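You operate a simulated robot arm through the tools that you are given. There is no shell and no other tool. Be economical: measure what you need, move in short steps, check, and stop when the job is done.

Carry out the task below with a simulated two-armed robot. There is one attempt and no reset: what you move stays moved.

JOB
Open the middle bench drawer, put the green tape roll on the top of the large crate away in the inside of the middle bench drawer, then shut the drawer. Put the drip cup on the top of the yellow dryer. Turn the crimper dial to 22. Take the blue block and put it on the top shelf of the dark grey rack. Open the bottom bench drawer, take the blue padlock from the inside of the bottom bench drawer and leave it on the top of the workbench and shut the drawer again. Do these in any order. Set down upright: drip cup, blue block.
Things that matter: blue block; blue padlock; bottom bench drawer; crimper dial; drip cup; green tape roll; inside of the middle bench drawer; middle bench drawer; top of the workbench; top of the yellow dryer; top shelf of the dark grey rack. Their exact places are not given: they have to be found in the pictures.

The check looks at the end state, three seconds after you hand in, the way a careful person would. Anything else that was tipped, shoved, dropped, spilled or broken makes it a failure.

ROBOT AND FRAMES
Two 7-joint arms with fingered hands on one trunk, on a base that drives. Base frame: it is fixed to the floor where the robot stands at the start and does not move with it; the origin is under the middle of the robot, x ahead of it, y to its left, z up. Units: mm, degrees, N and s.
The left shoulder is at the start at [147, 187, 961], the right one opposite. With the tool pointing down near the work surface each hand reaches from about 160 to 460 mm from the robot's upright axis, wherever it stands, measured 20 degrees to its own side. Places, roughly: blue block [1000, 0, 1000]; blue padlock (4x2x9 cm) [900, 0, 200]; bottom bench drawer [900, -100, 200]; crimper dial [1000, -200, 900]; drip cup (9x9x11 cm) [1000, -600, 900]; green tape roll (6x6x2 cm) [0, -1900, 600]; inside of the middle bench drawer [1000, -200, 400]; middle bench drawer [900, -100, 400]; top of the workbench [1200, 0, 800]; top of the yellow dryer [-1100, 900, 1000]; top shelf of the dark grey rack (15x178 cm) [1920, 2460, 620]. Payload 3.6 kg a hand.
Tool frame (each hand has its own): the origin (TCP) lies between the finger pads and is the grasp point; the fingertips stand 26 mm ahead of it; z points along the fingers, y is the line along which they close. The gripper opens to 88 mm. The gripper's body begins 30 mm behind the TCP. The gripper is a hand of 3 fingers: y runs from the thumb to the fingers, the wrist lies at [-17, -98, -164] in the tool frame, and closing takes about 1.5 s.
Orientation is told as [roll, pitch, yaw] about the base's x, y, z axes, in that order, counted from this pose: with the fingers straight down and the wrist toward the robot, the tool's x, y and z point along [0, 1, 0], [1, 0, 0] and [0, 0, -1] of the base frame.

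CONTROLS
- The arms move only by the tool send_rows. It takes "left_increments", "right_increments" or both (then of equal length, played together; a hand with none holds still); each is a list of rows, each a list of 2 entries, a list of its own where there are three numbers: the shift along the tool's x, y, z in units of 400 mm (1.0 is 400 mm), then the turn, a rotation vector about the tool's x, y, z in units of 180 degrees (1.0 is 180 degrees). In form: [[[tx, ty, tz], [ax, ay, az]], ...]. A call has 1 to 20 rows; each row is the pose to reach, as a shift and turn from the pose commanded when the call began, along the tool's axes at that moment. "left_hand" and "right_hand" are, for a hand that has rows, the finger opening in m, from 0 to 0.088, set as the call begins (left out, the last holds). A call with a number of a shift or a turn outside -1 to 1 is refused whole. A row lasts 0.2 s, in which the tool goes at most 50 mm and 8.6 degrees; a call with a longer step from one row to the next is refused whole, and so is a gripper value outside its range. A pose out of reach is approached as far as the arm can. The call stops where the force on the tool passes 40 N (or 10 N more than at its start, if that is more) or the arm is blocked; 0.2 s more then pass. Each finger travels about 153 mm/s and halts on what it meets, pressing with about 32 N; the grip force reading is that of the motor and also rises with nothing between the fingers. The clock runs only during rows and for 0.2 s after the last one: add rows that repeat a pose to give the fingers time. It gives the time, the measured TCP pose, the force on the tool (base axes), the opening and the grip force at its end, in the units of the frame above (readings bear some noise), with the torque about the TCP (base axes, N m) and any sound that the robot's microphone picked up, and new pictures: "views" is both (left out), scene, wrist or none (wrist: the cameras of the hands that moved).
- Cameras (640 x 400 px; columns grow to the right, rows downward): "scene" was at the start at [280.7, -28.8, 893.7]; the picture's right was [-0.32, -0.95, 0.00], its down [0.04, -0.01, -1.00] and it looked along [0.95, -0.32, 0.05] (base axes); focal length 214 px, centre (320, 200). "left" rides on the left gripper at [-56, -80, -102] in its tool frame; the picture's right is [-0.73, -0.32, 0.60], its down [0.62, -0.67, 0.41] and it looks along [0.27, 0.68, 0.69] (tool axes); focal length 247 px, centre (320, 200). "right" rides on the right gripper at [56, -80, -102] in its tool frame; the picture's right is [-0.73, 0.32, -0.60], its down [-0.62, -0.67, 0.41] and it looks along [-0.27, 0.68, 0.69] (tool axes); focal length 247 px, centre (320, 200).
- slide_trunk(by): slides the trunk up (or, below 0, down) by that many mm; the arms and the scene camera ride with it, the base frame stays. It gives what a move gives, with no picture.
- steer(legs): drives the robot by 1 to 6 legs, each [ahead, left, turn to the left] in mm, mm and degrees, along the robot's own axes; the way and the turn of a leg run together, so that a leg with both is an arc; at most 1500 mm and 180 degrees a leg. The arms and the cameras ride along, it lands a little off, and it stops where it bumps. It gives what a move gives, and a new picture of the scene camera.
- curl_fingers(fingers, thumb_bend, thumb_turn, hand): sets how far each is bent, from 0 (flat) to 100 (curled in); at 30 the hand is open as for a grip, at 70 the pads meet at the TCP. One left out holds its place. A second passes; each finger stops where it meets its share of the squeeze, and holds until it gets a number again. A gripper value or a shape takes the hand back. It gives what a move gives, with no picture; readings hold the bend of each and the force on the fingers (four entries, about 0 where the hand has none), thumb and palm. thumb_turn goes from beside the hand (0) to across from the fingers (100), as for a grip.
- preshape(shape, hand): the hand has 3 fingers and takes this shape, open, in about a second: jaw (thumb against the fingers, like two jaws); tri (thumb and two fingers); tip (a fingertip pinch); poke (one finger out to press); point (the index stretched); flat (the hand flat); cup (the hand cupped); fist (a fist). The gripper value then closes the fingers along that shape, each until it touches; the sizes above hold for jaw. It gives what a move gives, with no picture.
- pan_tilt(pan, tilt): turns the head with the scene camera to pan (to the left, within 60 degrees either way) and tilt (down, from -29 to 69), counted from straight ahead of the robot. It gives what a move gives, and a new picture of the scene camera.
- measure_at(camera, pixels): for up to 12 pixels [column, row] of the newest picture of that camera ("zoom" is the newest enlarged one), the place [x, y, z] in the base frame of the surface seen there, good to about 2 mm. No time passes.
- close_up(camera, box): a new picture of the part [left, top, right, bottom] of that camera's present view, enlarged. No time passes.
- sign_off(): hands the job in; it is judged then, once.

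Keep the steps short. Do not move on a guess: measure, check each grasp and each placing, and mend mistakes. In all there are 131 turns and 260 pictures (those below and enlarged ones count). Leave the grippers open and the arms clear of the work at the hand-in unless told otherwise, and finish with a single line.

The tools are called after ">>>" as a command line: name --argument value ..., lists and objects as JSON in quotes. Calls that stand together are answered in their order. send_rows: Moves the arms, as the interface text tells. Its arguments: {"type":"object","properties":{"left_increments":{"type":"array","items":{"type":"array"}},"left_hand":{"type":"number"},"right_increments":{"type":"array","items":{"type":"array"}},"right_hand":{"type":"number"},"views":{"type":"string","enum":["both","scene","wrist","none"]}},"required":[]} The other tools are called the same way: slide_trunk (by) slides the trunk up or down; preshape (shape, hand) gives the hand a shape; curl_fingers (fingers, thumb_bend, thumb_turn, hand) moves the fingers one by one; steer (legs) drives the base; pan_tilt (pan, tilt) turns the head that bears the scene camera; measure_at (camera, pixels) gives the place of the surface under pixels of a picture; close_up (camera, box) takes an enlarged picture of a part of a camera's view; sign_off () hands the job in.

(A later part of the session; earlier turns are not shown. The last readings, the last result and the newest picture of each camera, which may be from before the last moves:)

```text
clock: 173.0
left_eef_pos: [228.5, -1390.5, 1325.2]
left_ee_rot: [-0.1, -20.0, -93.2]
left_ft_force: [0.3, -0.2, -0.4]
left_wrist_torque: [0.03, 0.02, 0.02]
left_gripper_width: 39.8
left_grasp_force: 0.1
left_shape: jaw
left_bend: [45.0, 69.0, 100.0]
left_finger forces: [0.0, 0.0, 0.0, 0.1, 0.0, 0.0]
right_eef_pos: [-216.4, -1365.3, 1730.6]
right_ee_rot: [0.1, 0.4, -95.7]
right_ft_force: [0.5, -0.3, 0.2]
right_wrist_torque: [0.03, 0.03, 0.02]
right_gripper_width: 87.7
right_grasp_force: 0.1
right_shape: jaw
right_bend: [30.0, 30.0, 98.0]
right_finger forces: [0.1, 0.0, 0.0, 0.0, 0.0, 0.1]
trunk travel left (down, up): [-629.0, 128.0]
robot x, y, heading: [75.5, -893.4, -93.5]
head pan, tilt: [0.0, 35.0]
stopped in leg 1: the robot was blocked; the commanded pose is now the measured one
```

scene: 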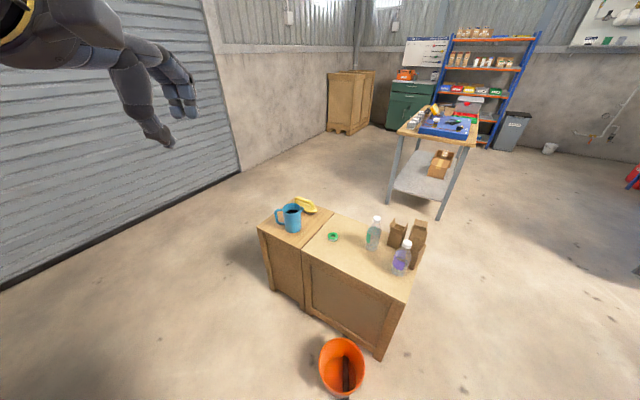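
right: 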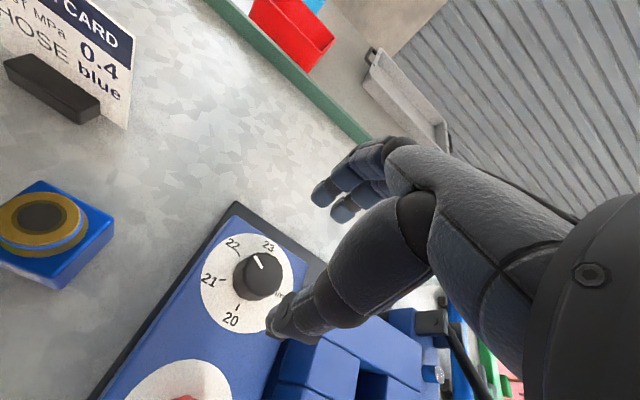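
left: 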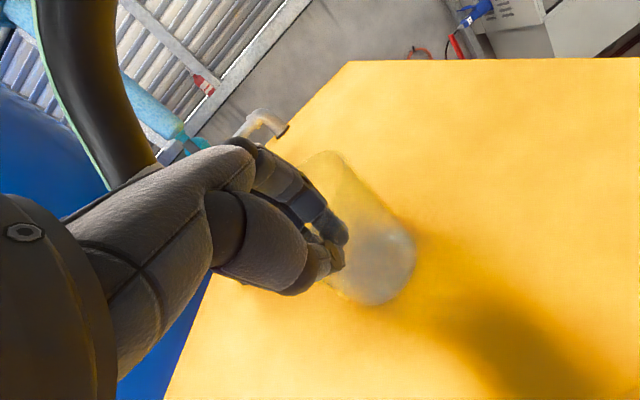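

Blocked. Look down left and right to see what touches.

>>> pan_tilt --pan 50 --tilt 65

>>> measure_at --camera "scene" --pixels '[[320, 200], [250, 300], [300, 330], [350, 330], [400, 330], [350, 360], [280, 250], [420, 280]]'

>>> pan_tilt --pan -40 --tilt 65

```text
clock: 174.2
left_eef_pos: [228.6, -1388.9, 1324.0]
left_ee_rot: [-0.2, -19.8, -93.2]
left_ft_force: [-0.7, -0.1, 0.3]
left_wrist_torque: [-0.02, -0.03, 0.0]
left_gripper_width: 39.7
left_grasp_force: 0.0
left_shape: jaw
left_bend: [45.0, 69.0, 100.0]
left_finger forces: [0.0, 0.0, 0.0, 0.1, 0.1, 0.0]
right_eef_pos: [-215.9, -1364.1, 1730.4]
right_ee_rot: [0.2, 0.1, -95.8]
right_ft_force: [-0.1, -0.8, -1.0]
right_wrist_torque: [-0.02, 0.0, 0.05]
right_gripper_width: 87.9
right_grasp_force: 0.0
right_shape: jaw
right_bend: [30.0, 30.0, 98.0]
right_finger forces: [0.0, 0.0, 0.0, 0.0, 0.0, 0.0]
trunk travel left (down, up): [-629.0, 128.0]
robot x, y, heading: [77.3, -891.0, -93.4]
head pan, tilt: [50.0, 65.0]
```

scene: 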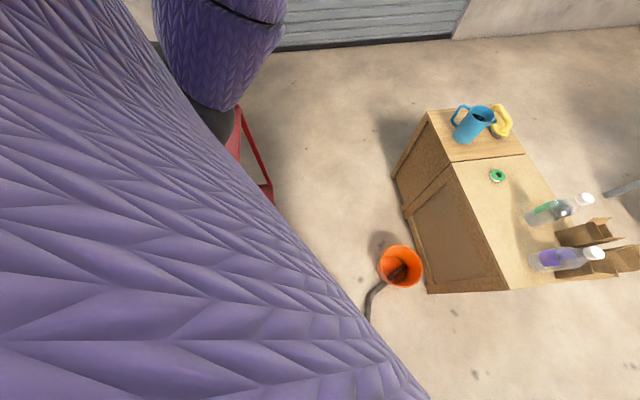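

```text
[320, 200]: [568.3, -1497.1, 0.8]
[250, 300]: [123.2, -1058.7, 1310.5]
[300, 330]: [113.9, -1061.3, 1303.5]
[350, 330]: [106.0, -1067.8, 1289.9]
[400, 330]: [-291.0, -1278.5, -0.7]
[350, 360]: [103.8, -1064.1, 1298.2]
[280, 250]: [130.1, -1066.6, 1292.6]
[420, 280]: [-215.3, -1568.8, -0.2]
```

```text
clock: 175.9
left_eef_pos: [228.9, -1389.4, 1327.1]
left_ee_rot: [-0.1, -20.0, -93.2]
left_ft_force: [0.7, -0.8, -0.1]
left_wrist_torque: [-0.03, 0.03, -0.03]
left_gripper_width: 39.7
left_grasp_force: 0.1
left_shape: jaw
left_bend: [45.0, 69.0, 100.0]
left_finger forces: [0.0, 0.1, 0.0, 0.0, 0.0, 0.0]
right_eef_pos: [-217.3, -1362.0, 1731.8]
right_ee_rot: [0.0, 0.1, -95.7]
right_ft_force: [-0.3, -0.1, -0.4]
right_wrist_torque: [-0.05, 0.01, 0.05]
right_gripper_width: 88.2
right_grasp_force: 0.0
right_shape: jaw
right_bend: [30.0, 30.0, 98.0]
right_finger forces: [0.0, 0.1, 0.1, 0.0, 0.0, 0.0]
trunk travel left (down, up): [-629.0, 128.0]
robot x, y, heading: [80.7, -888.2, -93.2]
head pan, tilt: [-40.0, 65.0]
```

scene: 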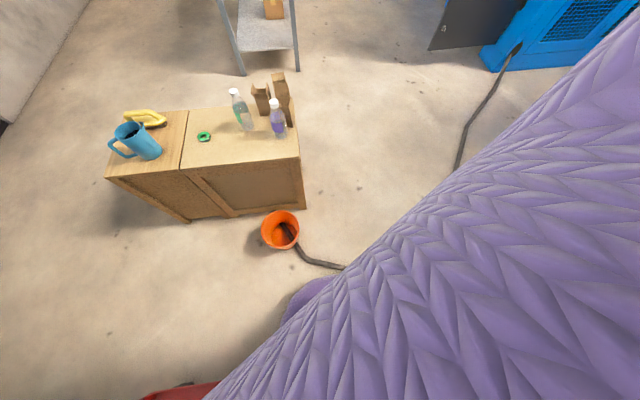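

Unclear; test whether it's the cart by moving forward-right slightly.

>>> steer --legs '[[70, -35, 0]]'

```text
clock: 176.9
left_eef_pos: [188.5, -1459.5, 1324.1]
left_ee_rot: [0.0, -20.1, -93.1]
left_ft_force: [0.3, -0.3, 0.3]
left_wrist_torque: [0.01, 0.02, 0.03]
left_gripper_width: 39.8
left_grasp_force: 0.1
left_shape: jaw
left_bend: [45.0, 69.0, 100.0]
left_finger forces: [0.0, 0.0, 0.0, 0.1, 0.1, 0.0]
right_eef_pos: [-257.0, -1433.8, 1730.1]
right_ee_rot: [0.3, 0.1, -95.8]
right_ft_force: [0.3, 0.1, -0.8]
right_wrist_torque: [0.02, 0.01, -0.03]
right_gripper_width: 88.1
right_grasp_force: 0.0
right_shape: jaw
right_bend: [30.0, 30.0, 98.0]
right_finger forces: [0.0, 0.0, 0.0, 0.0, 0.0, 0.0]
trunk travel left (down, up): [-629.0, 128.0]
robot x, y, heading: [36.6, -961.4, -93.1]
head pan, tilt: [-40.0, 65.0]
```

scene: 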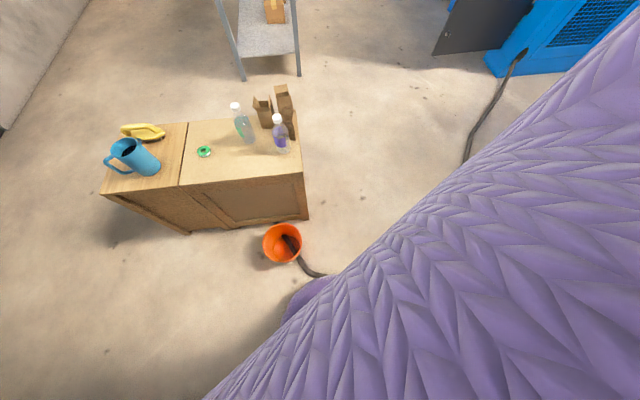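

It moved, so the cart was the blocker. Continue hugging the hose side in a short leg, then veer left.

>>> steer --legs '[[145, 56, 0], [210, 170, -20]]'

```text
clock: 178.2
left_eef_pos: [227.0, -1566.2, 1323.7]
left_ee_rot: [0.0, -19.9, -92.9]
left_ft_force: [0.8, -0.6, -0.1]
left_wrist_torque: [0.0, 0.07, -0.03]
left_gripper_width: 39.7
left_grasp_force: 0.1
left_shape: jaw
left_bend: [45.0, 69.0, 100.0]
left_finger forces: [0.1, 0.1, 0.0, 0.0, 0.0, 0.0]
right_eef_pos: [-219.7, -1545.1, 1729.5]
right_ee_rot: [0.1, 0.4, -95.4]
right_ft_force: [-0.2, -1.3, 0.1]
right_wrist_torque: [0.03, 0.02, -0.01]
right_gripper_width: 88.1
right_grasp_force: 0.1
right_shape: jaw
right_bend: [30.0, 30.0, 98.0]
right_finger forces: [0.0, 0.0, 0.0, 0.0, 0.0, 0.0]
trunk travel left (down, up): [-629.0, 128.0]
robot x, y, heading: [73.8, -1066.4, -93.3]
head pan, tilt: [-40.0, 65.0]
stopped in leg 1: the robot was blocked; the commanded pose is now the measured one
```

scene: 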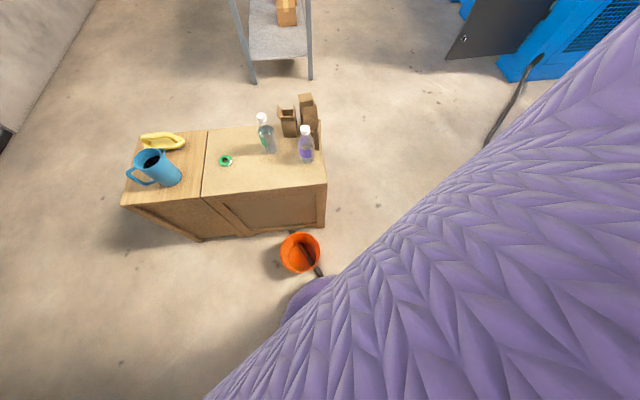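

The base seems wider sideways (~298) than front-back (~240). I'll turn to face across the gap and strafe through left.

>>> steer --legs '[[-20, 0, -58.7], [-15, 480, 0], [0, 0, 37]]'

>>> pan_tilt --pan -10 --tilt 55

```text
clock: 181.3
left_eef_pos: [-254.6, -1446.6, 1326.6]
left_ee_rot: [-0.1, -20.0, -150.5]
left_ft_force: [0.2, -1.1, 0.5]
left_wrist_torque: [0.01, 0.0, -0.01]
left_gripper_width: 39.7
left_grasp_force: 0.0
left_shape: jaw
left_bend: [45.0, 69.0, 100.0]
left_finger forces: [0.0, 0.0, 0.1, 0.0, 0.1, 0.1]
right_eef_pos: [-472.6, -1056.2, 1731.2]
right_ee_rot: [0.2, 0.1, -153.1]
right_ft_force: [0.4, -0.7, -0.1]
right_wrist_torque: [-0.02, -0.01, 0.01]
right_gripper_width: 87.9
right_grasp_force: 0.2
right_shape: jaw
right_bend: [30.0, 30.0, 98.0]
right_finger forces: [0.0, 0.1, 0.0, 0.0, 0.0, 0.0]
trunk travel left (down, up): [-629.0, 128.0]
robot x, y, heading: [81.6, -1047.7, -150.5]
head pan, tilt: [-40.0, 65.0]
stopped in leg 2: the robot was blocked; the commanded pose is now the measured one
```

scene: 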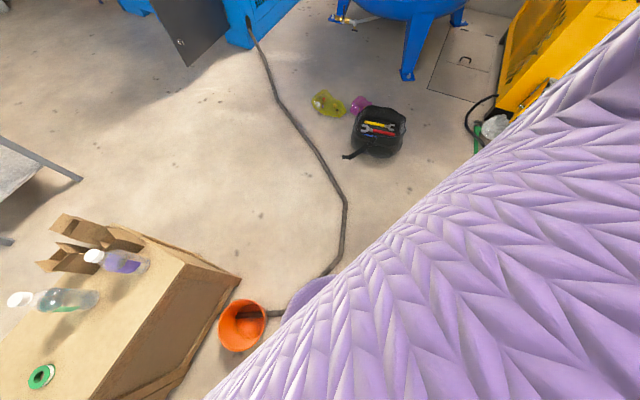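

```text
clock: 182.3
left_eef_pos: [-253.9, -1445.6, 1326.3]
left_ee_rot: [-0.1, -20.1, -150.5]
left_ft_force: [0.1, 0.8, 0.2]
left_wrist_torque: [0.01, 0.02, 0.01]
left_gripper_width: 39.5
left_grasp_force: 0.1
left_shape: jaw
left_bend: [45.0, 69.0, 100.0]
left_finger forces: [0.0, 0.0, 0.0, 0.1, 0.1, 0.0]
right_eef_pos: [-473.2, -1056.8, 1731.3]
right_ee_rot: [0.2, 0.0, -153.1]
right_ft_force: [0.6, -0.1, -0.1]
right_wrist_torque: [0.0, -0.01, 0.01]
right_gripper_width: 87.8
right_grasp_force: 0.1
right_shape: jaw
right_bend: [30.0, 30.0, 98.0]
right_finger forces: [0.1, 0.1, 0.1, 0.1, 0.0, 0.1]
trunk travel left (down, up): [-629.0, 128.0]
robot x, y, heading: [82.4, -1048.3, -150.8]
head pan, tilt: [-10.0, 55.0]
```

scene: 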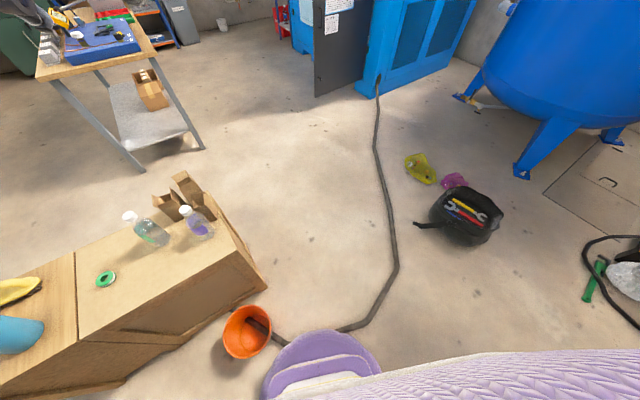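

Still the cart (its bulk seems ~50 mm larger). Test passing nearer/over the hose: forward 45, then strafe left.

>>> steer --legs '[[45, 0, 0], [0, 460, 0], [0, 0, 37]]'

```text
clock: 183.8
left_eef_pos: [-274.2, -1507.2, 1324.6]
left_ee_rot: [-0.3, -20.0, -150.6]
left_ft_force: [0.1, -0.4, -0.4]
left_wrist_torque: [-0.01, 0.0, -0.01]
left_gripper_width: 39.8
left_grasp_force: 0.1
left_shape: jaw
left_bend: [45.0, 69.0, 100.0]
left_finger forces: [0.0, 0.0, 0.0, 0.0, 0.1, 0.0]
right_eef_pos: [-494.5, -1119.9, 1731.0]
right_ee_rot: [0.1, 0.0, -153.2]
right_ft_force: [0.3, -1.4, 0.0]
right_wrist_torque: [0.04, 0.01, -0.01]
right_gripper_width: 87.8
right_grasp_force: 0.1
right_shape: jaw
right_bend: [30.0, 30.0, 98.0]
right_finger forces: [0.0, 0.0, 0.0, 0.0, 0.1, 0.1]
trunk travel left (down, up): [-629.0, 128.0]
robot x, y, heading: [60.6, -1106.6, -150.6]
head pan, tilt: [-10.0, 55.0]
stopped in leg 2: the robot was blocked; the commanded pose is now the measured one
```

scene: 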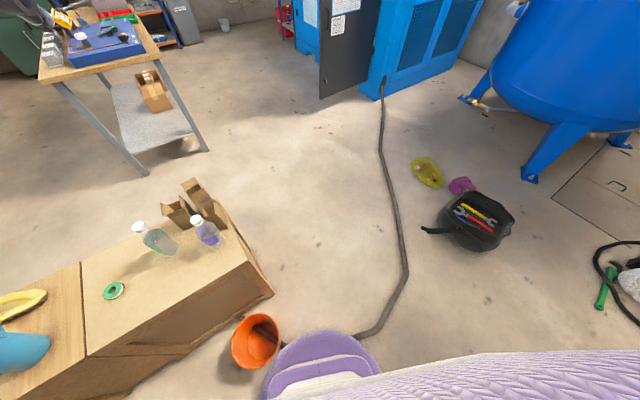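

The real base radius is ~290; the bucket blocks too, but the hose doesn't. I'll go round the west side to the crate's back. Measure the crate's back, table and surroundings.

>>> measure_at --camera "scene" --pixels '[[113, 291], [82, 262], [165, 215], [245, 265], [140, 172], [205, 150], [120, 165], [270, 290], [85, 350], [40, 75], [320, 95], [440, 230]]'

>>> close_up --camera "scene" --box '[0, 150, 290, 380]'

```text
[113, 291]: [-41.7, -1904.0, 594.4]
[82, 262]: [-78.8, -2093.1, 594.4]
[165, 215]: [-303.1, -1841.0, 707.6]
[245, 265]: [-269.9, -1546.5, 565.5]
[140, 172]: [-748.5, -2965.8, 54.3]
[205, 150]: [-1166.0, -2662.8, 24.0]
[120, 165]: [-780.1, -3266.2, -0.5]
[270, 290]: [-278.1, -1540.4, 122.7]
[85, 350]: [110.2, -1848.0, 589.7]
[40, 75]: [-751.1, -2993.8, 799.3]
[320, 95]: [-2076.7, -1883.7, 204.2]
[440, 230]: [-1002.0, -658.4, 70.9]
```

```text
1.74 times, centred on (145, 265) of scene
```

zoom: 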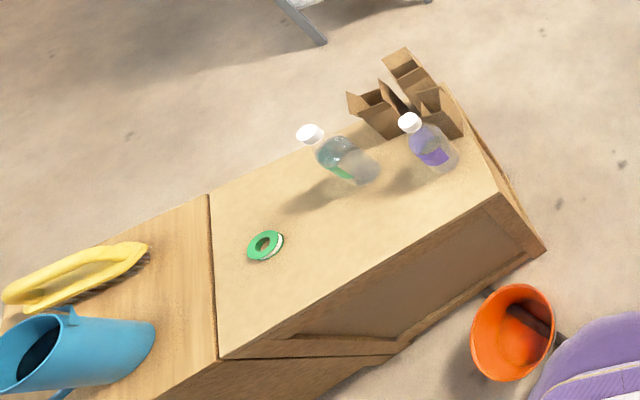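

Crate is 310 deep; I'll drive around its west side to the back.

>>> steer --legs '[[0, -123, 0], [640, -188, 0], [425, 449, 0], [147, 261, 0], [0, 0, -155]]'

>>> pan_tilt --pan -20 --tilt 45

```text
clock: 199.3
left_eef_pos: [-662.4, -1529.5, 1325.8]
left_ee_rot: [-0.1, -20.1, 53.9]
left_ft_force: [-0.3, 0.0, 0.0]
left_wrist_torque: [-0.01, 0.0, 0.0]
left_gripper_width: 39.8
left_grasp_force: 0.1
left_shape: jaw
left_bend: [45.0, 69.0, 100.0]
left_finger forces: [0.1, 0.0, 0.0, 0.1, 0.0, 0.0]
right_eef_pos: [-300.7, -1793.7, 1732.1]
right_ee_rot: [0.3, 0.0, 51.3]
right_ft_force: [0.5, 0.6, 0.7]
right_wrist_torque: [-0.02, -0.01, 0.01]
right_gripper_width: 88.1
right_grasp_force: 0.0
right_shape: jaw
right_bend: [30.0, 30.0, 98.0]
right_finger forces: [0.0, 0.0, 0.0, 0.1, 0.0, 0.0]
trunk travel left (down, up): [-629.0, 128.0]
robot x, y, heading: [-805.0, -2028.3, 54.0]
head pan, tilt: [-10.0, 55.0]
```

scene: 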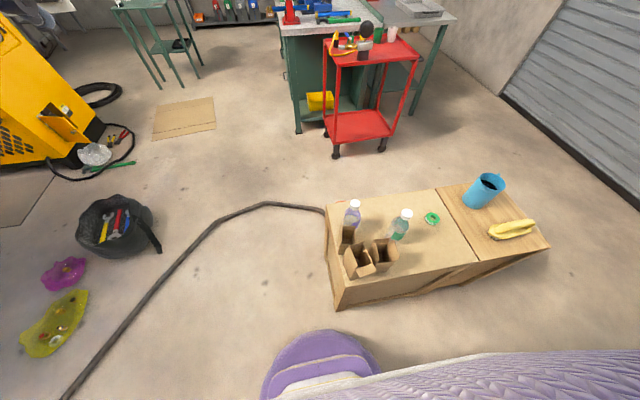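

```text
clock: 200.1
left_eef_pos: [-661.2, -1530.1, 1326.0]
left_ee_rot: [0.0, -20.1, 53.9]
left_ft_force: [-0.5, -0.3, -0.7]
left_wrist_torque: [-0.02, 0.01, 0.01]
left_gripper_width: 39.5
left_grasp_force: 0.1
left_shape: jaw
left_bend: [45.0, 69.0, 100.0]
left_finger forces: [0.0, 0.0, 0.0, 0.0, 0.0, 0.0]
right_eef_pos: [-300.9, -1794.1, 1731.1]
right_ee_rot: [0.3, 0.1, 51.1]
right_ft_force: [-0.8, 0.7, 0.5]
right_wrist_torque: [0.02, 0.03, -0.03]
right_gripper_width: 87.8
right_grasp_force: 0.0
right_shape: jaw
right_bend: [30.0, 30.0, 98.0]
right_finger forces: [0.0, 0.0, 0.0, 0.0, 0.1, 0.1]
trunk travel left (down, up): [-629.0, 128.0]
robot x, y, heading: [-803.1, -2027.9, 53.9]
head pan, tilt: [-20.0, 45.0]
```

scene: 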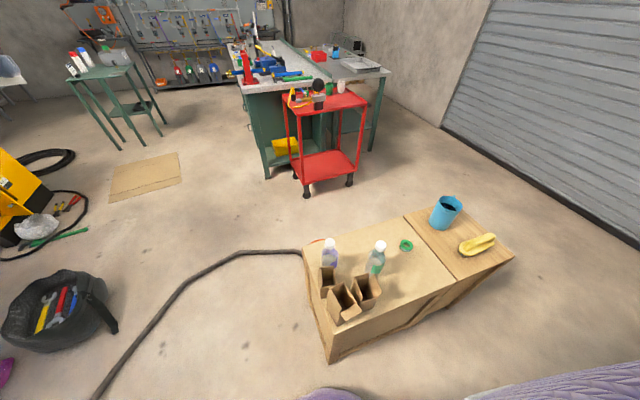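

Move to behind the tape, lower the trunk 300.

>>> steer --legs '[[79, -397, 0]]'

>>> slide_trunk --by -300

>>> close_up --camera "scene" --box '[0, 0, 640, 400]'

```text
clock: 202.6
left_eef_pos: [-304.1, -1710.6, 1326.8]
left_ee_rot: [0.0, -20.1, 54.8]
left_ft_force: [-0.1, -0.3, -0.1]
left_wrist_torque: [0.02, 0.01, -0.02]
left_gripper_width: 39.9
left_grasp_force: 0.0
left_shape: jaw
left_bend: [45.0, 69.0, 100.0]
left_finger forces: [0.0, 0.0, 0.1, 0.1, 0.1, 0.0]
right_eef_pos: [60.8, -1968.5, 1731.9]
right_ee_rot: [0.3, -0.1, 52.2]
right_ft_force: [-0.3, -1.0, 0.2]
right_wrist_torque: [0.02, 0.0, -0.02]
right_gripper_width: 88.0
right_grasp_force: 0.1
right_shape: jaw
right_bend: [30.0, 30.0, 98.0]
right_finger forces: [0.1, 0.0, 0.0, 0.0, 0.0, 0.0]
trunk travel left (down, up): [-629.0, 128.0]
robot x, y, heading: [-434.0, -2206.9, 54.8]
head pan, tilt: [-20.0, 45.0]
```

scene: 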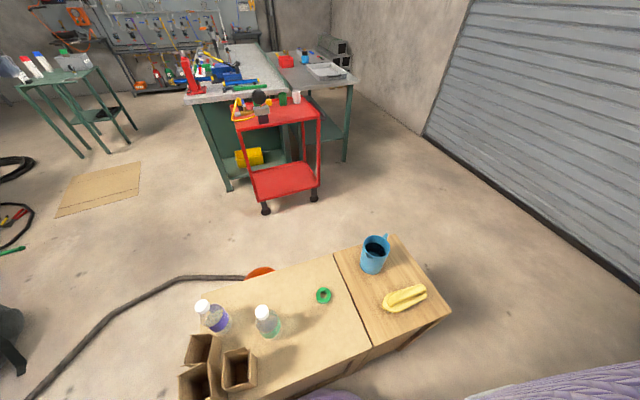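

```text
clock: 205.6
left_eef_pos: [-301.9, -1709.4, 1025.5]
left_ee_rot: [-0.1, -20.1, 54.8]
left_ft_force: [0.8, 1.2, -0.7]
left_wrist_torque: [0.03, 0.01, -0.01]
left_gripper_width: 39.6
left_grasp_force: 0.2
left_shape: jaw
left_bend: [45.0, 69.0, 100.0]
left_finger forces: [0.0, 0.0, 0.0, 0.1, 0.1, 0.1]
right_eef_pos: [86.6, -1933.4, 1399.8]
right_ee_rot: [0.1, 3.9, 52.3]
right_ft_force: [-0.4, 0.6, 0.0]
right_wrist_torque: [-0.02, -0.02, -0.02]
right_gripper_width: 87.7
right_grasp_force: 0.0
right_shape: jaw
right_bend: [30.0, 30.0, 98.0]
right_finger forces: [0.0, 0.0, 0.0, 0.0, 0.1, 0.0]
trunk travel left (down, up): [-329.0, 428.0]
robot x, y, heading: [-436.4, -2209.9, 55.0]
head pan, tilt: [-20.0, 45.0]
```

```text
1.00 times, centred on (320, 200) of scene (not enlarged: the box is as wide or as high as the picture)
```

zoom: 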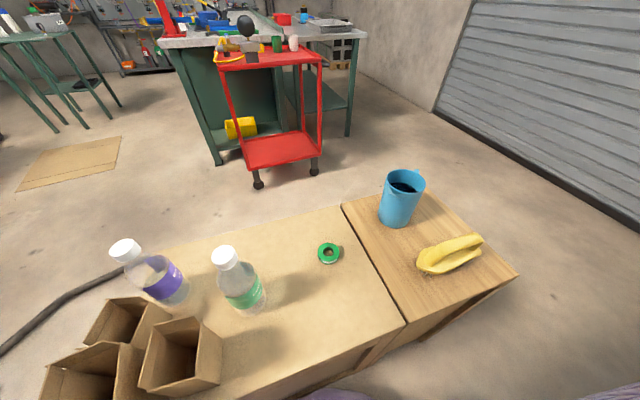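

Measure the tape ring.

>>> measure_at --camera "zoom" --pixels '[[329, 245], [320, 253], [338, 254], [329, 263], [329, 254], [300, 265], [370, 245]]'

```text
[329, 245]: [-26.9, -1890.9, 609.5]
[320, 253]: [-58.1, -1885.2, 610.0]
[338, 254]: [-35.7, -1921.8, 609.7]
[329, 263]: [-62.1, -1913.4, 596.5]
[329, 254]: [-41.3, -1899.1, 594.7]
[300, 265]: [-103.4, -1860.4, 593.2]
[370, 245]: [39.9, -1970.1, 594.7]
```

Lower the right hand in stages toward the tape.

>>> send_rows --right_increments '[[[0.035, -0.007, 0.1], [0, 0, 0]], [[0.07, -0.014, 0.2], [-0.01, 0, -0.005]], [[0.105, -0.021, 0.3], [-0.0217, 0, -0.015]], [[0.14, -0.028, 0.4], [-0.0217, 0, -0.015]], [[0.175, -0.035, 0.5], [-0.0217, 0, -0.015]], [[0.21, -0.042, 0.6], [-0.0217, 0, -0.015]], [[0.245, -0.05, 0.7], [-0.0217, 0, -0.015]], [[0.28, -0.056, 0.8], [-0.0217, 0, -0.015]], [[0.3, -0.06, 0.9], [-0.0217, 0, -0.015]], [[0.312, -0.062, 0.98], [-0.0217, 0, -0.015]], [[0.312, -0.062, 0.98], [-0.0217, 0, -0.015]]]' --right_hand 0.088 --views "none"

>>> send_rows --right_increments '[[[0, 0, 0.1], [0, 0, 0]], [[0, 0, 0.2], [0, 0, 0]], [[0, 0, 0.3], [0, 0, 0]], [[0, 0, 0.4], [0, 0, 0]], [[0, 0, 0.5], [0, 0, 0]], [[0, 0, 0.6], [0, 0, 0]], [[0, 0, 0.7], [0, 0, 0]], [[0, 0, 0.78], [0, 0, 0]], [[0, 0, 0.78], [0, 0, 0]]]' --views "both"

```text
clock: 207.8
left_eef_pos: [-301.4, -1710.2, 1025.8]
left_ee_rot: [-0.1, -19.9, 54.8]
left_ft_force: [0.0, 0.6, 0.2]
left_wrist_torque: [0.01, 0.01, 0.01]
left_gripper_width: 39.8
left_grasp_force: 0.0
left_shape: jaw
left_bend: [45.0, 69.0, 100.0]
left_finger forces: [0.1, 0.0, 0.0, 0.0, 0.0, 0.1]
right_eef_pos: [-12.4, -1881.4, 1097.6]
right_ee_rot: [-0.7, -11.2, 53.2]
right_ft_force: [0.0, -0.2, 0.6]
right_wrist_torque: [-0.01, 0.01, 0.0]
right_gripper_width: 87.9
right_grasp_force: 0.1
right_shape: jaw
right_bend: [30.0, 30.0, 98.0]
right_finger forces: [0.0, 0.1, 0.1, 0.0, 0.0, 0.1]
right hand out of reach, approached as far as the arm can: row 1, 2, 3, 4, 5, 6, 7, 8, 9
trunk travel left (down, up): [-329.0, 428.0]
robot x, y, heading: [-432.4, -2208.3, 54.8]
head pan, tilt: [-20.0, 45.0]
stopped in row 11 (right hand): the arm was blocked; the commanded pose is now the measured one
```

```text
clock: 208.9
left_eef_pos: [-302.6, -1708.5, 1025.3]
left_ee_rot: [-0.1, -20.1, 54.8]
left_ft_force: [0.3, -0.1, -0.2]
left_wrist_torque: [0.04, 0.0, 0.0]
left_gripper_width: 39.6
left_grasp_force: 0.0
left_shape: jaw
left_bend: [45.0, 69.0, 100.0]
left_finger forces: [0.1, 0.1, 0.1, 0.1, 0.1, 0.1]
right_eef_pos: [35.6, -1840.6, 1008.7]
right_ee_rot: [-1.7, -19.0, 52.5]
right_ft_force: [-0.1, -0.5, -0.5]
right_wrist_torque: [0.0, -0.01, -0.01]
right_gripper_width: 87.9
right_grasp_force: 0.0
right_shape: jaw
right_bend: [30.0, 30.0, 98.0]
right_finger forces: [0.1, 0.0, 0.0, 0.1, 0.1, 0.0]
trunk travel left (down, up): [-329.0, 428.0]
robot x, y, heading: [-438.6, -2211.7, 54.9]
head pan, tilt: [-20.0, 45.0]
stopped in row 5 (right hand): the arm was blocked; the commanded pose is now the measured one
```

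scene: 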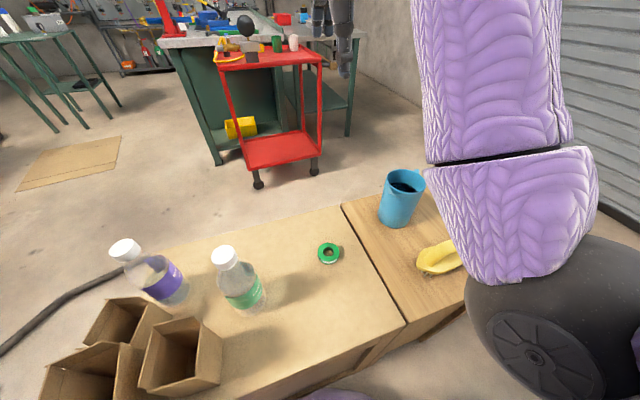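
right: 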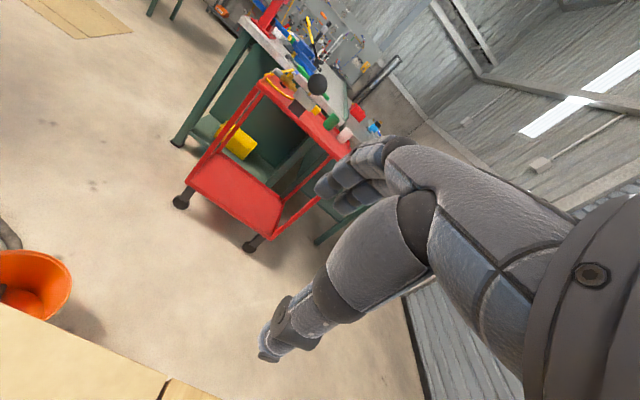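

Wrist-bend limit while folded. Descend further out with the hand tilted 20°, then straighten afterward.

>>> send_rows --right_increments '[[[0, -0.03, 0.1], [0, 0, 0]], [[0, -0.067, 0.2], [0, 0, 0]], [[0, -0.105, 0.3], [0, 0, 0]], [[0, -0.142, 0.4], [0, 0, 0]], [[0, -0.18, 0.5], [0, 0, 0]], [[0, -0.217, 0.6], [0, 0, 0]], [[0, -0.2565, 0.705], [0, 0, 0]], [[0, -0.2565, 0.705], [0, 0, 0]]]' --views "both"

```text
clock: 210.7
left_eef_pos: [-303.3, -1709.5, 1025.3]
left_ee_rot: [-0.1, -20.1, 54.8]
left_ft_force: [0.0, 0.3, -0.5]
left_wrist_torque: [0.0, -0.01, 0.02]
left_gripper_width: 39.6
left_grasp_force: 0.0
left_shape: jaw
left_bend: [45.0, 69.0, 100.0]
left_finger forces: [0.0, 0.0, 0.0, 0.1, 0.1, 0.1]
right_eef_pos: [50.2, -1858.2, 706.8]
right_ee_rot: [-3.5, -19.4, 52.9]
right_ft_force: [0.2, 0.0, 0.2]
right_wrist_torque: [0.01, 0.0, -0.02]
right_gripper_width: 87.7
right_grasp_force: 0.1
right_shape: jaw
right_bend: [30.0, 30.0, 98.0]
right_finger forces: [0.1, 0.0, 0.0, 0.1, 0.0, 0.0]
trunk travel left (down, up): [-329.0, 428.0]
robot x, y, heading: [-441.2, -2207.8, 54.8]
head pan, tilt: [-20.0, 45.0]
```

scene: 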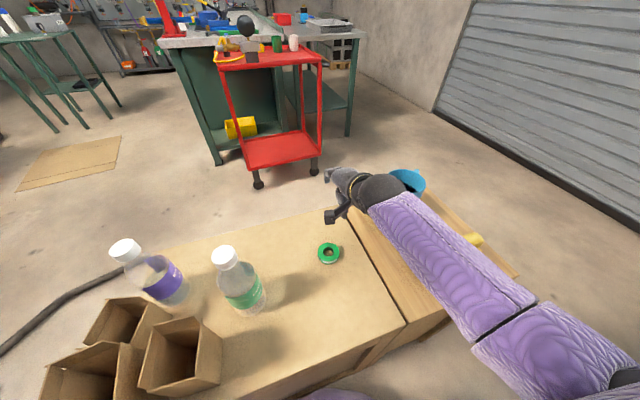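
right: 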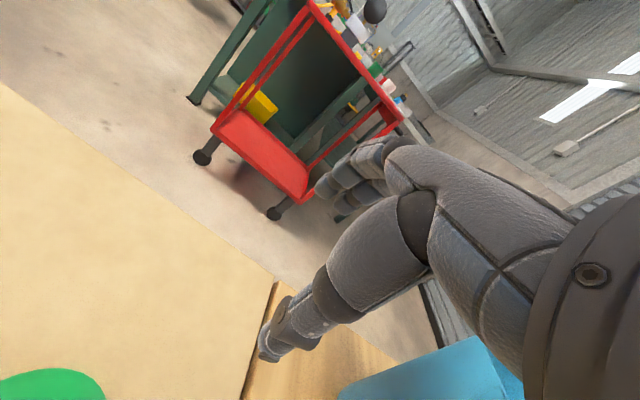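

Down at z≈707. Shift left away from the mug and back over the tape while straightening to vertical.

>>> send_rows --right_increments '[[[0.06, 0.01, -0.03], [0, 0, 0]], [[0.121, 0.01, -0.03], [0, 0, 0]], [[0.121, -0.05, -0.05], [0.03, 0.005, 0]], [[0.121, -0.11, -0.07], [0.06, 0.01, -0.005]], [[0.121, -0.17, -0.09], [0.09, 0.015, -0.011]], [[0.121, -0.21, -0.109], [0.108, 0.0195, -0.011]], [[0.121, -0.21, -0.109], [0.108, 0.0195, -0.011]]]' --views "both"

```text
clock: 211.3
left_eef_pos: [-303.1, -1709.2, 1025.9]
left_ee_rot: [-0.1, -20.0, 54.9]
left_ft_force: [-0.2, 0.3, -0.4]
left_wrist_torque: [0.03, -0.02, -0.02]
left_gripper_width: 39.8
left_grasp_force: 0.0
left_shape: jaw
left_bend: [45.0, 69.0, 100.0]
left_finger forces: [0.0, 0.1, 0.0, 0.0, 0.0, 0.0]
right_eef_pos: [71.1, -1877.1, 700.4]
right_ee_rot: [-11.9, -18.2, 54.6]
right_ft_force: [0.1, 0.7, 0.8]
right_wrist_torque: [0.02, 0.01, -0.01]
right_gripper_width: 88.0
right_grasp_force: 0.1
right_shape: jaw
right_bend: [30.0, 30.0, 98.0]
right_finger forces: [0.0, 0.0, 0.0, 0.0, 0.1, 0.0]
trunk travel left (down, up): [-329.0, 428.0]
robot x, y, heading: [-438.8, -2208.8, 55.0]
head pan, tilt: [-20.0, 45.0]
stopped in row 3 (right hand): the arm was blocked; the commanded pose is now the measured one
```

scene: 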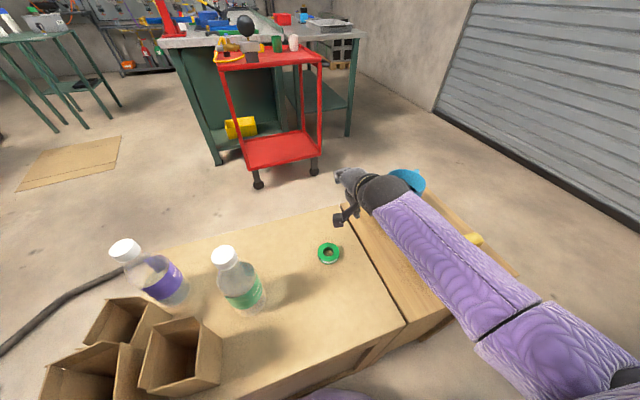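
right: 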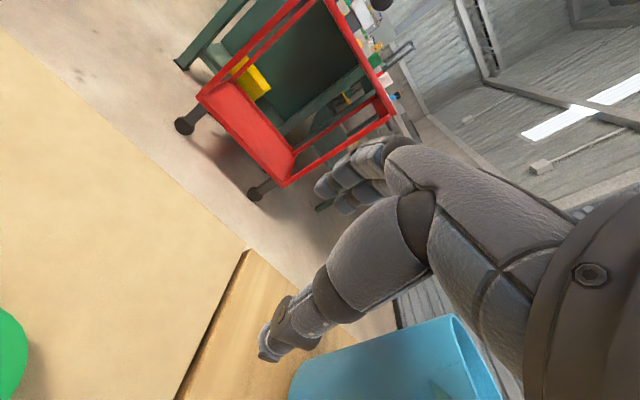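

Near a limit; straighten the tool in place first (no translation except a small rise).

>>> send_rows --right_increments '[[[0.0, 0.01, -0.06], [0, 0.02, 0]], [[0.02, 0.02, -0.1], [0.01, 0.045, 0]], [[0.04, 0.02, -0.1], [0.035, 0.066, 0]], [[0.06, 0.0, -0.1], [0.07, 0.066, 0]], [[0.08, -0.02, -0.1], [0.1, 0.066, 0]], [[0.1, -0.03, -0.1], [0.1, 0.066, 0]]]' --views "both"

```text
clock: 212.7
left_eef_pos: [-303.2, -1709.9, 1026.2]
left_ee_rot: [-0.1, -20.1, 54.9]
left_ft_force: [0.1, -0.6, -0.3]
left_wrist_torque: [-0.04, -0.03, 0.02]
left_gripper_width: 39.7
left_grasp_force: 0.1
left_shape: jaw
left_bend: [45.0, 69.0, 100.0]
left_finger forces: [0.0, 0.0, 0.0, 0.0, 0.0, 0.0]
right_eef_pos: [18.7, -1869.2, 725.3]
right_ee_rot: [0.6, -0.2, 52.7]
right_ft_force: [-0.4, 0.6, -0.3]
right_wrist_torque: [-0.02, 0.0, 0.0]
right_gripper_width: 87.9
right_grasp_force: 0.2
right_shape: jaw
right_bend: [30.0, 30.0, 98.0]
right_finger forces: [0.0, 0.1, 0.0, 0.0, 0.0, 0.1]
trunk travel left (down, up): [-329.0, 428.0]
robot x, y, heading: [-434.3, -2207.8, 55.0]
head pan, tilt: [-20.0, 45.0]
```

scene: 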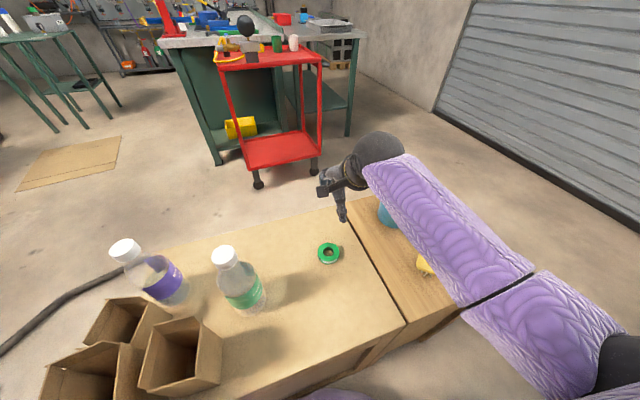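
right: 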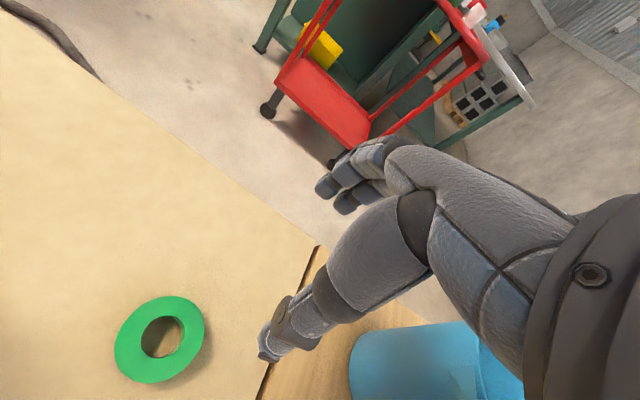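

Vertical now. Go over the tape and descend to z≈623.

>>> send_rows --right_increments '[[[0.037, -0.083, 0], [0, 0, 0]], [[0.074, -0.166, 0], [0, 0, 0]], [[0.074, -0.166, 0.1], [0, 0, 0]], [[0.074, -0.166, 0.19], [0, 0, 0]], [[0.074, -0.166, 0.253], [0, 0, 0]], [[0.074, -0.166, 0.253], [0, 0, 0]]]' --right_hand 0.088 --views "wrist"

>>> close_up --camera "scene" --box '[260, 180, 440, 300]'

```text
clock: 214.3
left_eef_pos: [-303.3, -1710.6, 1026.5]
left_ee_rot: [-0.2, -20.1, 54.7]
left_ft_force: [-0.8, 0.3, 0.4]
left_wrist_torque: [-0.04, -0.04, 0.0]
left_gripper_width: 39.5
left_grasp_force: 0.1
left_shape: jaw
left_bend: [45.0, 69.0, 100.0]
left_finger forces: [0.1, 0.1, 0.2, 0.1, 0.0, 0.1]
right_eef_pos: [-9.7, -1924.8, 619.4]
right_ee_rot: [-3.5, -1.2, 52.8]
right_ft_force: [-2.9, -3.1, 12.0]
right_wrist_torque: [0.5, -0.18, 0.05]
right_gripper_width: 86.4
right_grasp_force: 0.0
right_shape: jaw
right_bend: [30.0, 30.0, 98.0]
right_finger forces: [11.8, 0.0, 0.0, 0.1, 0.3, 0.0]
trunk travel left (down, up): [-329.0, 428.0]
robot x, y, heading: [-437.7, -2214.0, 54.9]
head pan, tilt: [-20.0, 45.0]
stopped in row 6 (right hand): the arm was blocked; the commanded pose is now the measured one
```

right: 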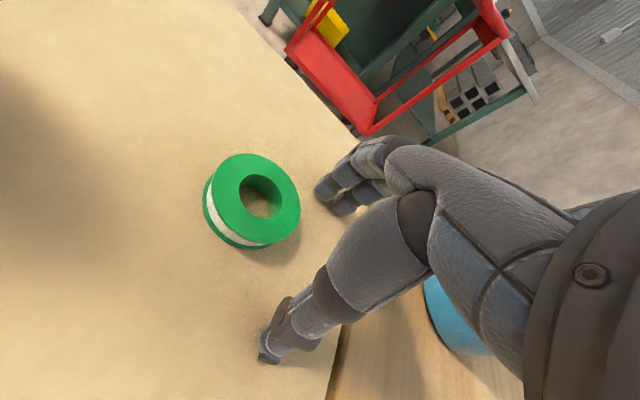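

```text
3.33 times, centred on (350, 240) of scene
```

zoom: 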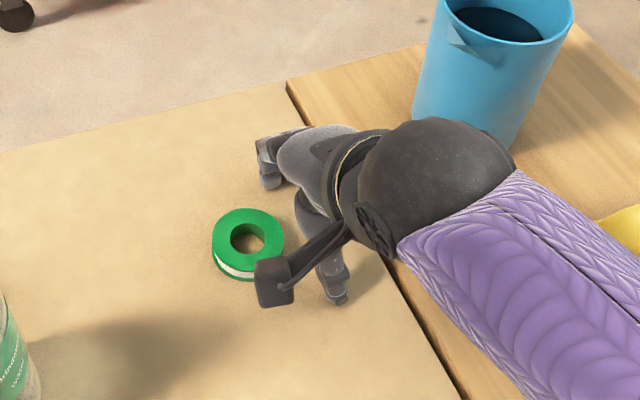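

The hand stopped 41 mm right of the tape (arm limit). Raise slightly and use the base to strafe left 41 mm so the tape slides between the open fingers.

>>> send_rows --right_increments '[[[0, 0, -0.015], [0, 0.01, 0]], [[0, 0, -0.02], [0.005, 0.019, 0]], [[0, 0, -0.02], [0.005, 0.019, 0]]]' --views "none"

>>> steer --legs '[[-2, 41, 0]]'

>>> close_up --camera "right" --box '[0, 0, 640, 400]'

```text
clock: 215.1
left_eef_pos: [-302.3, -1709.9, 1026.0]
left_ee_rot: [-0.1, -20.1, 54.8]
left_ft_force: [-0.2, 0.3, -1.5]
left_wrist_torque: [0.02, 0.01, -0.03]
left_gripper_width: 39.5
left_grasp_force: 0.1
left_shape: jaw
left_bend: [45.0, 69.0, 100.0]
left_finger forces: [0.1, 0.1, 0.1, 0.0, 0.0, 0.0]
right_eef_pos: [-12.9, -1925.1, 625.6]
right_ee_rot: [0.2, 0.2, 52.8]
right_ft_force: [-0.8, -0.8, -0.4]
right_wrist_torque: [0.0, 0.02, -0.02]
right_gripper_width: 88.0
right_grasp_force: 0.1
right_shape: jaw
right_bend: [30.0, 30.0, 98.0]
right_finger forces: [0.1, 0.0, 0.0, 0.0, 0.0, 0.0]
trunk travel left (down, up): [-329.0, 428.0]
robot x, y, heading: [-434.3, -2211.8, 54.8]
head pan, tilt: [-20.0, 45.0]
```

```text
clock: 216.0
left_eef_pos: [-339.3, -1686.5, 1026.2]
left_ee_rot: [-0.2, -20.1, 54.9]
left_ft_force: [0.5, 0.5, -0.2]
left_wrist_torque: [-0.02, -0.02, -0.03]
left_gripper_width: 39.5
left_grasp_force: 0.1
left_shape: jaw
left_bend: [45.0, 69.0, 100.0]
left_finger forces: [0.0, 0.1, 0.0, 0.0, 0.0, 0.0]
right_eef_pos: [-49.4, -1900.3, 624.8]
right_ee_rot: [0.1, 0.2, 52.8]
right_ft_force: [0.0, 1.1, -0.7]
right_wrist_torque: [-0.02, -0.06, 0.0]
right_gripper_width: 88.0
right_grasp_force: 0.1
right_shape: jaw
right_bend: [30.0, 30.0, 98.0]
right_finger forces: [0.0, 0.0, 0.1, 0.0, 0.0, 0.0]
trunk travel left (down, up): [-329.0, 428.0]
robot x, y, heading: [-472.1, -2185.1, 54.9]
head pan, tilt: [-20.0, 45.0]
```

scene: 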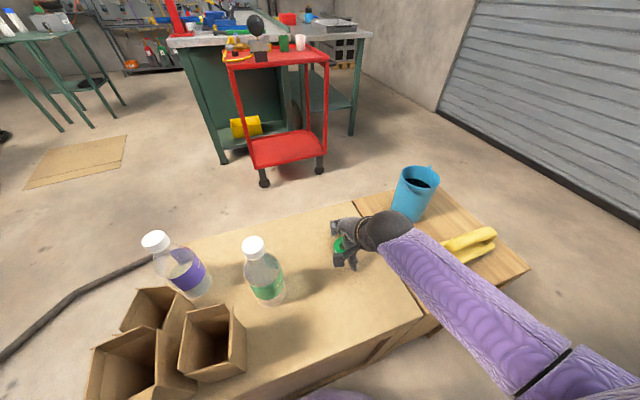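

```text
1.00 times, centred on (320, 200) of right (not enlarged: the box is as wide or as high as the picture)
```

zoom: 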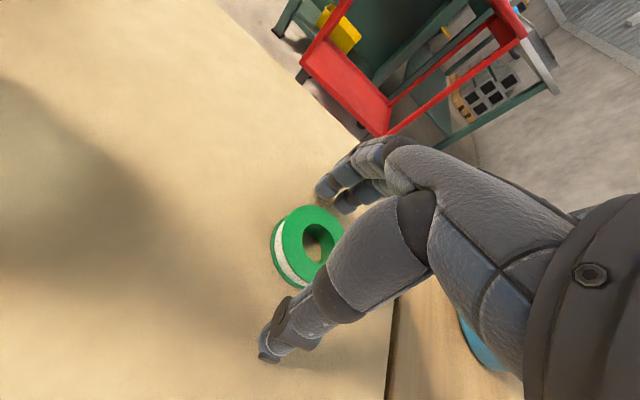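

The tape is between the fingers. Lower 3 mm, close, lift 40 mm.

>>> send_rows --right_increments '[[[0, 0, 0.007], [0, 0, 0]], [[0, 0, 0.007], [0, 0, 0]], [[0, 0, 0.007], [0, 0, 0]], [[0, 0, 0.007], [0, 0, 0]], [[0, 0, 0.007], [0, 0, 0]], [[0, 0, 0.007], [0, 0, 0]], [[0, 0, 0.007], [0, 0, 0]], [[0, 0, -0.03], [0, 0, 0]], [[0, 0, -0.1], [0, 0, 0]], [[0, 0, -0.1], [0, 0, 0]]]' --right_hand 0.0 --views "wrist"

```text
clock: 218.2
left_eef_pos: [-337.6, -1685.8, 1025.7]
left_ee_rot: [-0.1, -20.1, 54.8]
left_ft_force: [-0.7, -0.6, 0.8]
left_wrist_torque: [0.0, 0.01, 0.01]
left_gripper_width: 39.5
left_grasp_force: 0.1
left_shape: jaw
left_bend: [45.0, 69.0, 100.0]
left_finger forces: [0.0, 0.1, 0.1, 0.0, 0.0, 0.0]
right_eef_pos: [-49.4, -1903.3, 665.2]
right_ee_rot: [0.0, 0.1, 52.7]
right_ft_force: [0.0, -0.3, -0.3]
right_wrist_torque: [-0.02, 0.0, -0.01]
right_gripper_width: 43.1
right_grasp_force: 31.9
right_shape: jaw
right_bend: [44.0, 67.0, 100.0]
right_finger forces: [15.1, 15.0, 0.0, 0.0, 29.3, 0.0]
trunk travel left (down, up): [-329.0, 428.0]
robot x, y, heading: [-472.1, -2188.2, 54.7]
head pan, tilt: [-20.0, 45.0]
```

right: 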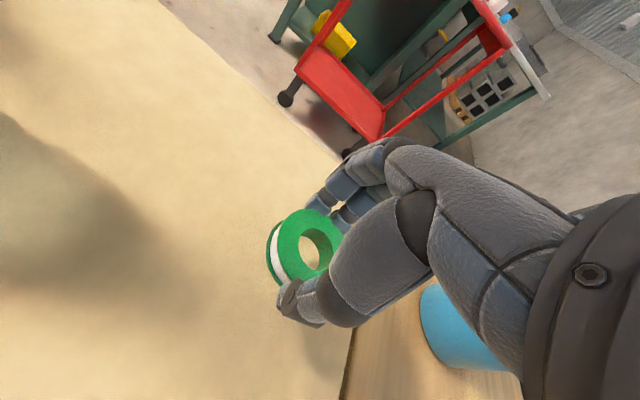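

Tape held (43 mm). Raise, drive back around the crate to the drawers, square up, and lower the trunk for the drawer work.

>>> slide_trunk --by 300

>>> steer --legs '[[-150, 0, 0], [47, 366, 0], [294, 208, 0], [553, 171, 0], [872, 66, 0], [0, 0, -90.7]]'

>>> steer --legs '[[-118, 695, 0]]'

>>> slide_trunk --by -470

>>> pan_tilt --pan 15 --tilt 35

```text
clock: 221.2
left_eef_pos: [-337.6, -1686.5, 1326.1]
left_ee_rot: [-0.1, -20.0, 54.8]
left_ft_force: [-0.7, 0.2, 0.3]
left_wrist_torque: [-0.02, 0.01, 0.0]
left_gripper_width: 39.6
left_grasp_force: 0.0
left_shape: jaw
left_bend: [45.0, 69.0, 100.0]
left_finger forces: [0.1, 0.0, 0.1, 0.1, 0.0, 0.0]
right_eef_pos: [-48.8, -1900.7, 964.8]
right_ee_rot: [0.1, 0.2, 52.8]
right_ft_force: [-0.2, 0.3, 0.6]
right_wrist_torque: [-0.02, -0.03, -0.01]
right_gripper_width: 42.9
right_grasp_force: 32.1
right_shape: jaw
right_bend: [44.0, 67.0, 100.0]
right_finger forces: [15.1, 15.1, 0.1, 0.0, 29.4, 0.0]
trunk travel left (down, up): [-629.0, 128.0]
robot x, y, heading: [-471.5, -2182.7, 54.9]
head pan, tilt: [-20.0, 45.0]
```

```text
clock: 237.7
left_eef_pos: [299.7, -553.3, 1326.8]
left_ee_rot: [0.0, -20.1, -39.8]
left_ft_force: [0.0, 0.6, -0.4]
left_wrist_torque: [0.0, -0.01, -0.01]
left_gripper_width: 39.5
left_grasp_force: 0.2
left_shape: jaw
left_bend: [45.0, 69.0, 100.0]
left_finger forces: [0.1, 0.1, 0.0, 0.1, 0.0, 0.0]
right_eef_pos: [62.7, -823.8, 965.0]
right_ee_rot: [0.1, 0.2, -41.8]
right_ft_force: [0.0, 0.2, -0.5]
right_wrist_torque: [0.01, 0.02, 0.01]
right_gripper_width: 42.8
right_grasp_force: 32.2
right_shape: jaw
right_bend: [44.0, 67.0, 100.0]
right_finger forces: [15.1, 15.0, 0.0, 0.1, 29.0, 0.1]
trunk travel left (down, up): [-629.0, 128.0]
robot x, y, heading: [-185.8, -374.9, -40.0]
head pan, tilt: [-20.0, 45.0]
```

scene: 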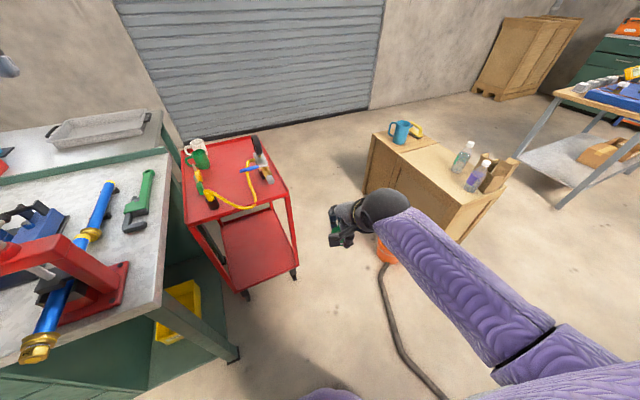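

```text
clock: 241.6
left_eef_pos: [654.8, 61.4, 1325.7]
left_ee_rot: [-0.1, -20.2, -39.7]
left_ft_force: [0.3, 0.8, -1.0]
left_wrist_torque: [-0.03, 0.0, 0.02]
left_gripper_width: 39.7
left_grasp_force: 0.0
left_shape: jaw
left_bend: [45.0, 69.0, 100.0]
left_finger forces: [0.1, 0.0, 0.0, 0.0, 0.0, 0.1]
right_eef_pos: [417.2, -209.4, 966.3]
right_ee_rot: [0.1, 0.0, -41.7]
right_ft_force: [-0.9, -0.2, -0.5]
right_wrist_torque: [0.03, -0.03, 0.03]
right_gripper_width: 42.9
right_grasp_force: 32.1
right_shape: jaw
right_bend: [44.0, 67.0, 100.0]
right_finger forces: [15.1, 15.1, 0.1, 0.1, 29.1, 0.1]
trunk travel left (down, up): [-629.0, 128.0]
robot x, y, heading: [165.7, 232.5, -39.8]
head pan, tilt: [-20.0, 45.0]
```

scene: 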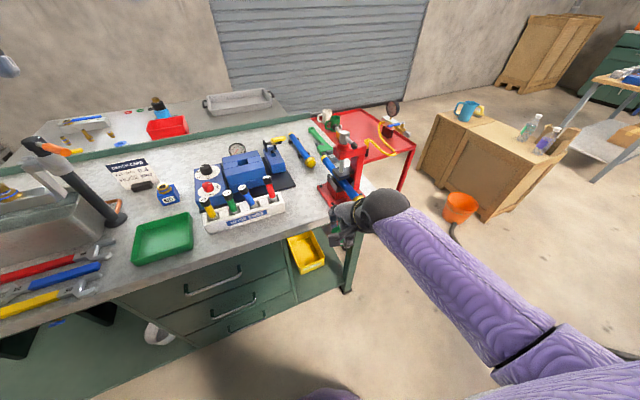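

```text
refused: -470 is not a number from -400 to 400
```

```text
clock: 242.6
left_eef_pos: [654.2, 62.4, 1325.1]
left_ee_rot: [-0.1, -20.1, -39.7]
left_ft_force: [0.5, -0.1, -1.0]
left_wrist_torque: [0.03, 0.0, 0.0]
left_gripper_width: 39.7
left_grasp_force: 0.1
left_shape: jaw
left_bend: [45.0, 69.0, 100.0]
left_finger forces: [0.0, 0.0, 0.1, 0.0, 0.0, 0.0]
right_eef_pos: [417.1, -209.4, 965.4]
right_ee_rot: [0.1, 0.2, -41.7]
right_ft_force: [0.3, -0.6, -0.2]
right_wrist_torque: [0.01, 0.01, -0.01]
right_gripper_width: 42.9
right_grasp_force: 32.3
right_shape: jaw
right_bend: [44.0, 67.0, 100.0]
right_finger forces: [15.1, 15.1, 0.1, 0.0, 29.1, 0.0]
trunk travel left (down, up): [-629.0, 128.0]
robot x, y, heading: [165.4, 237.1, -39.7]
head pan, tilt: [15.0, 35.0]
```

scene: 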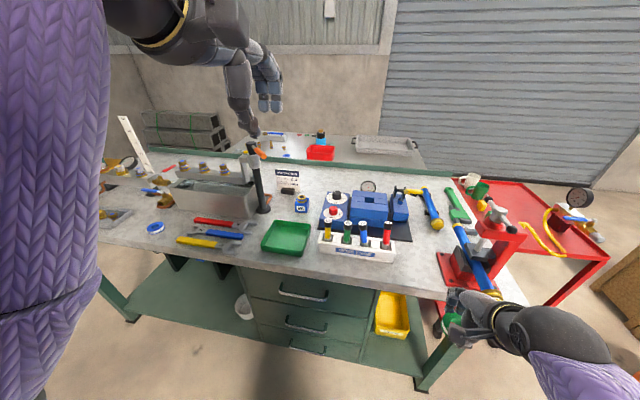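

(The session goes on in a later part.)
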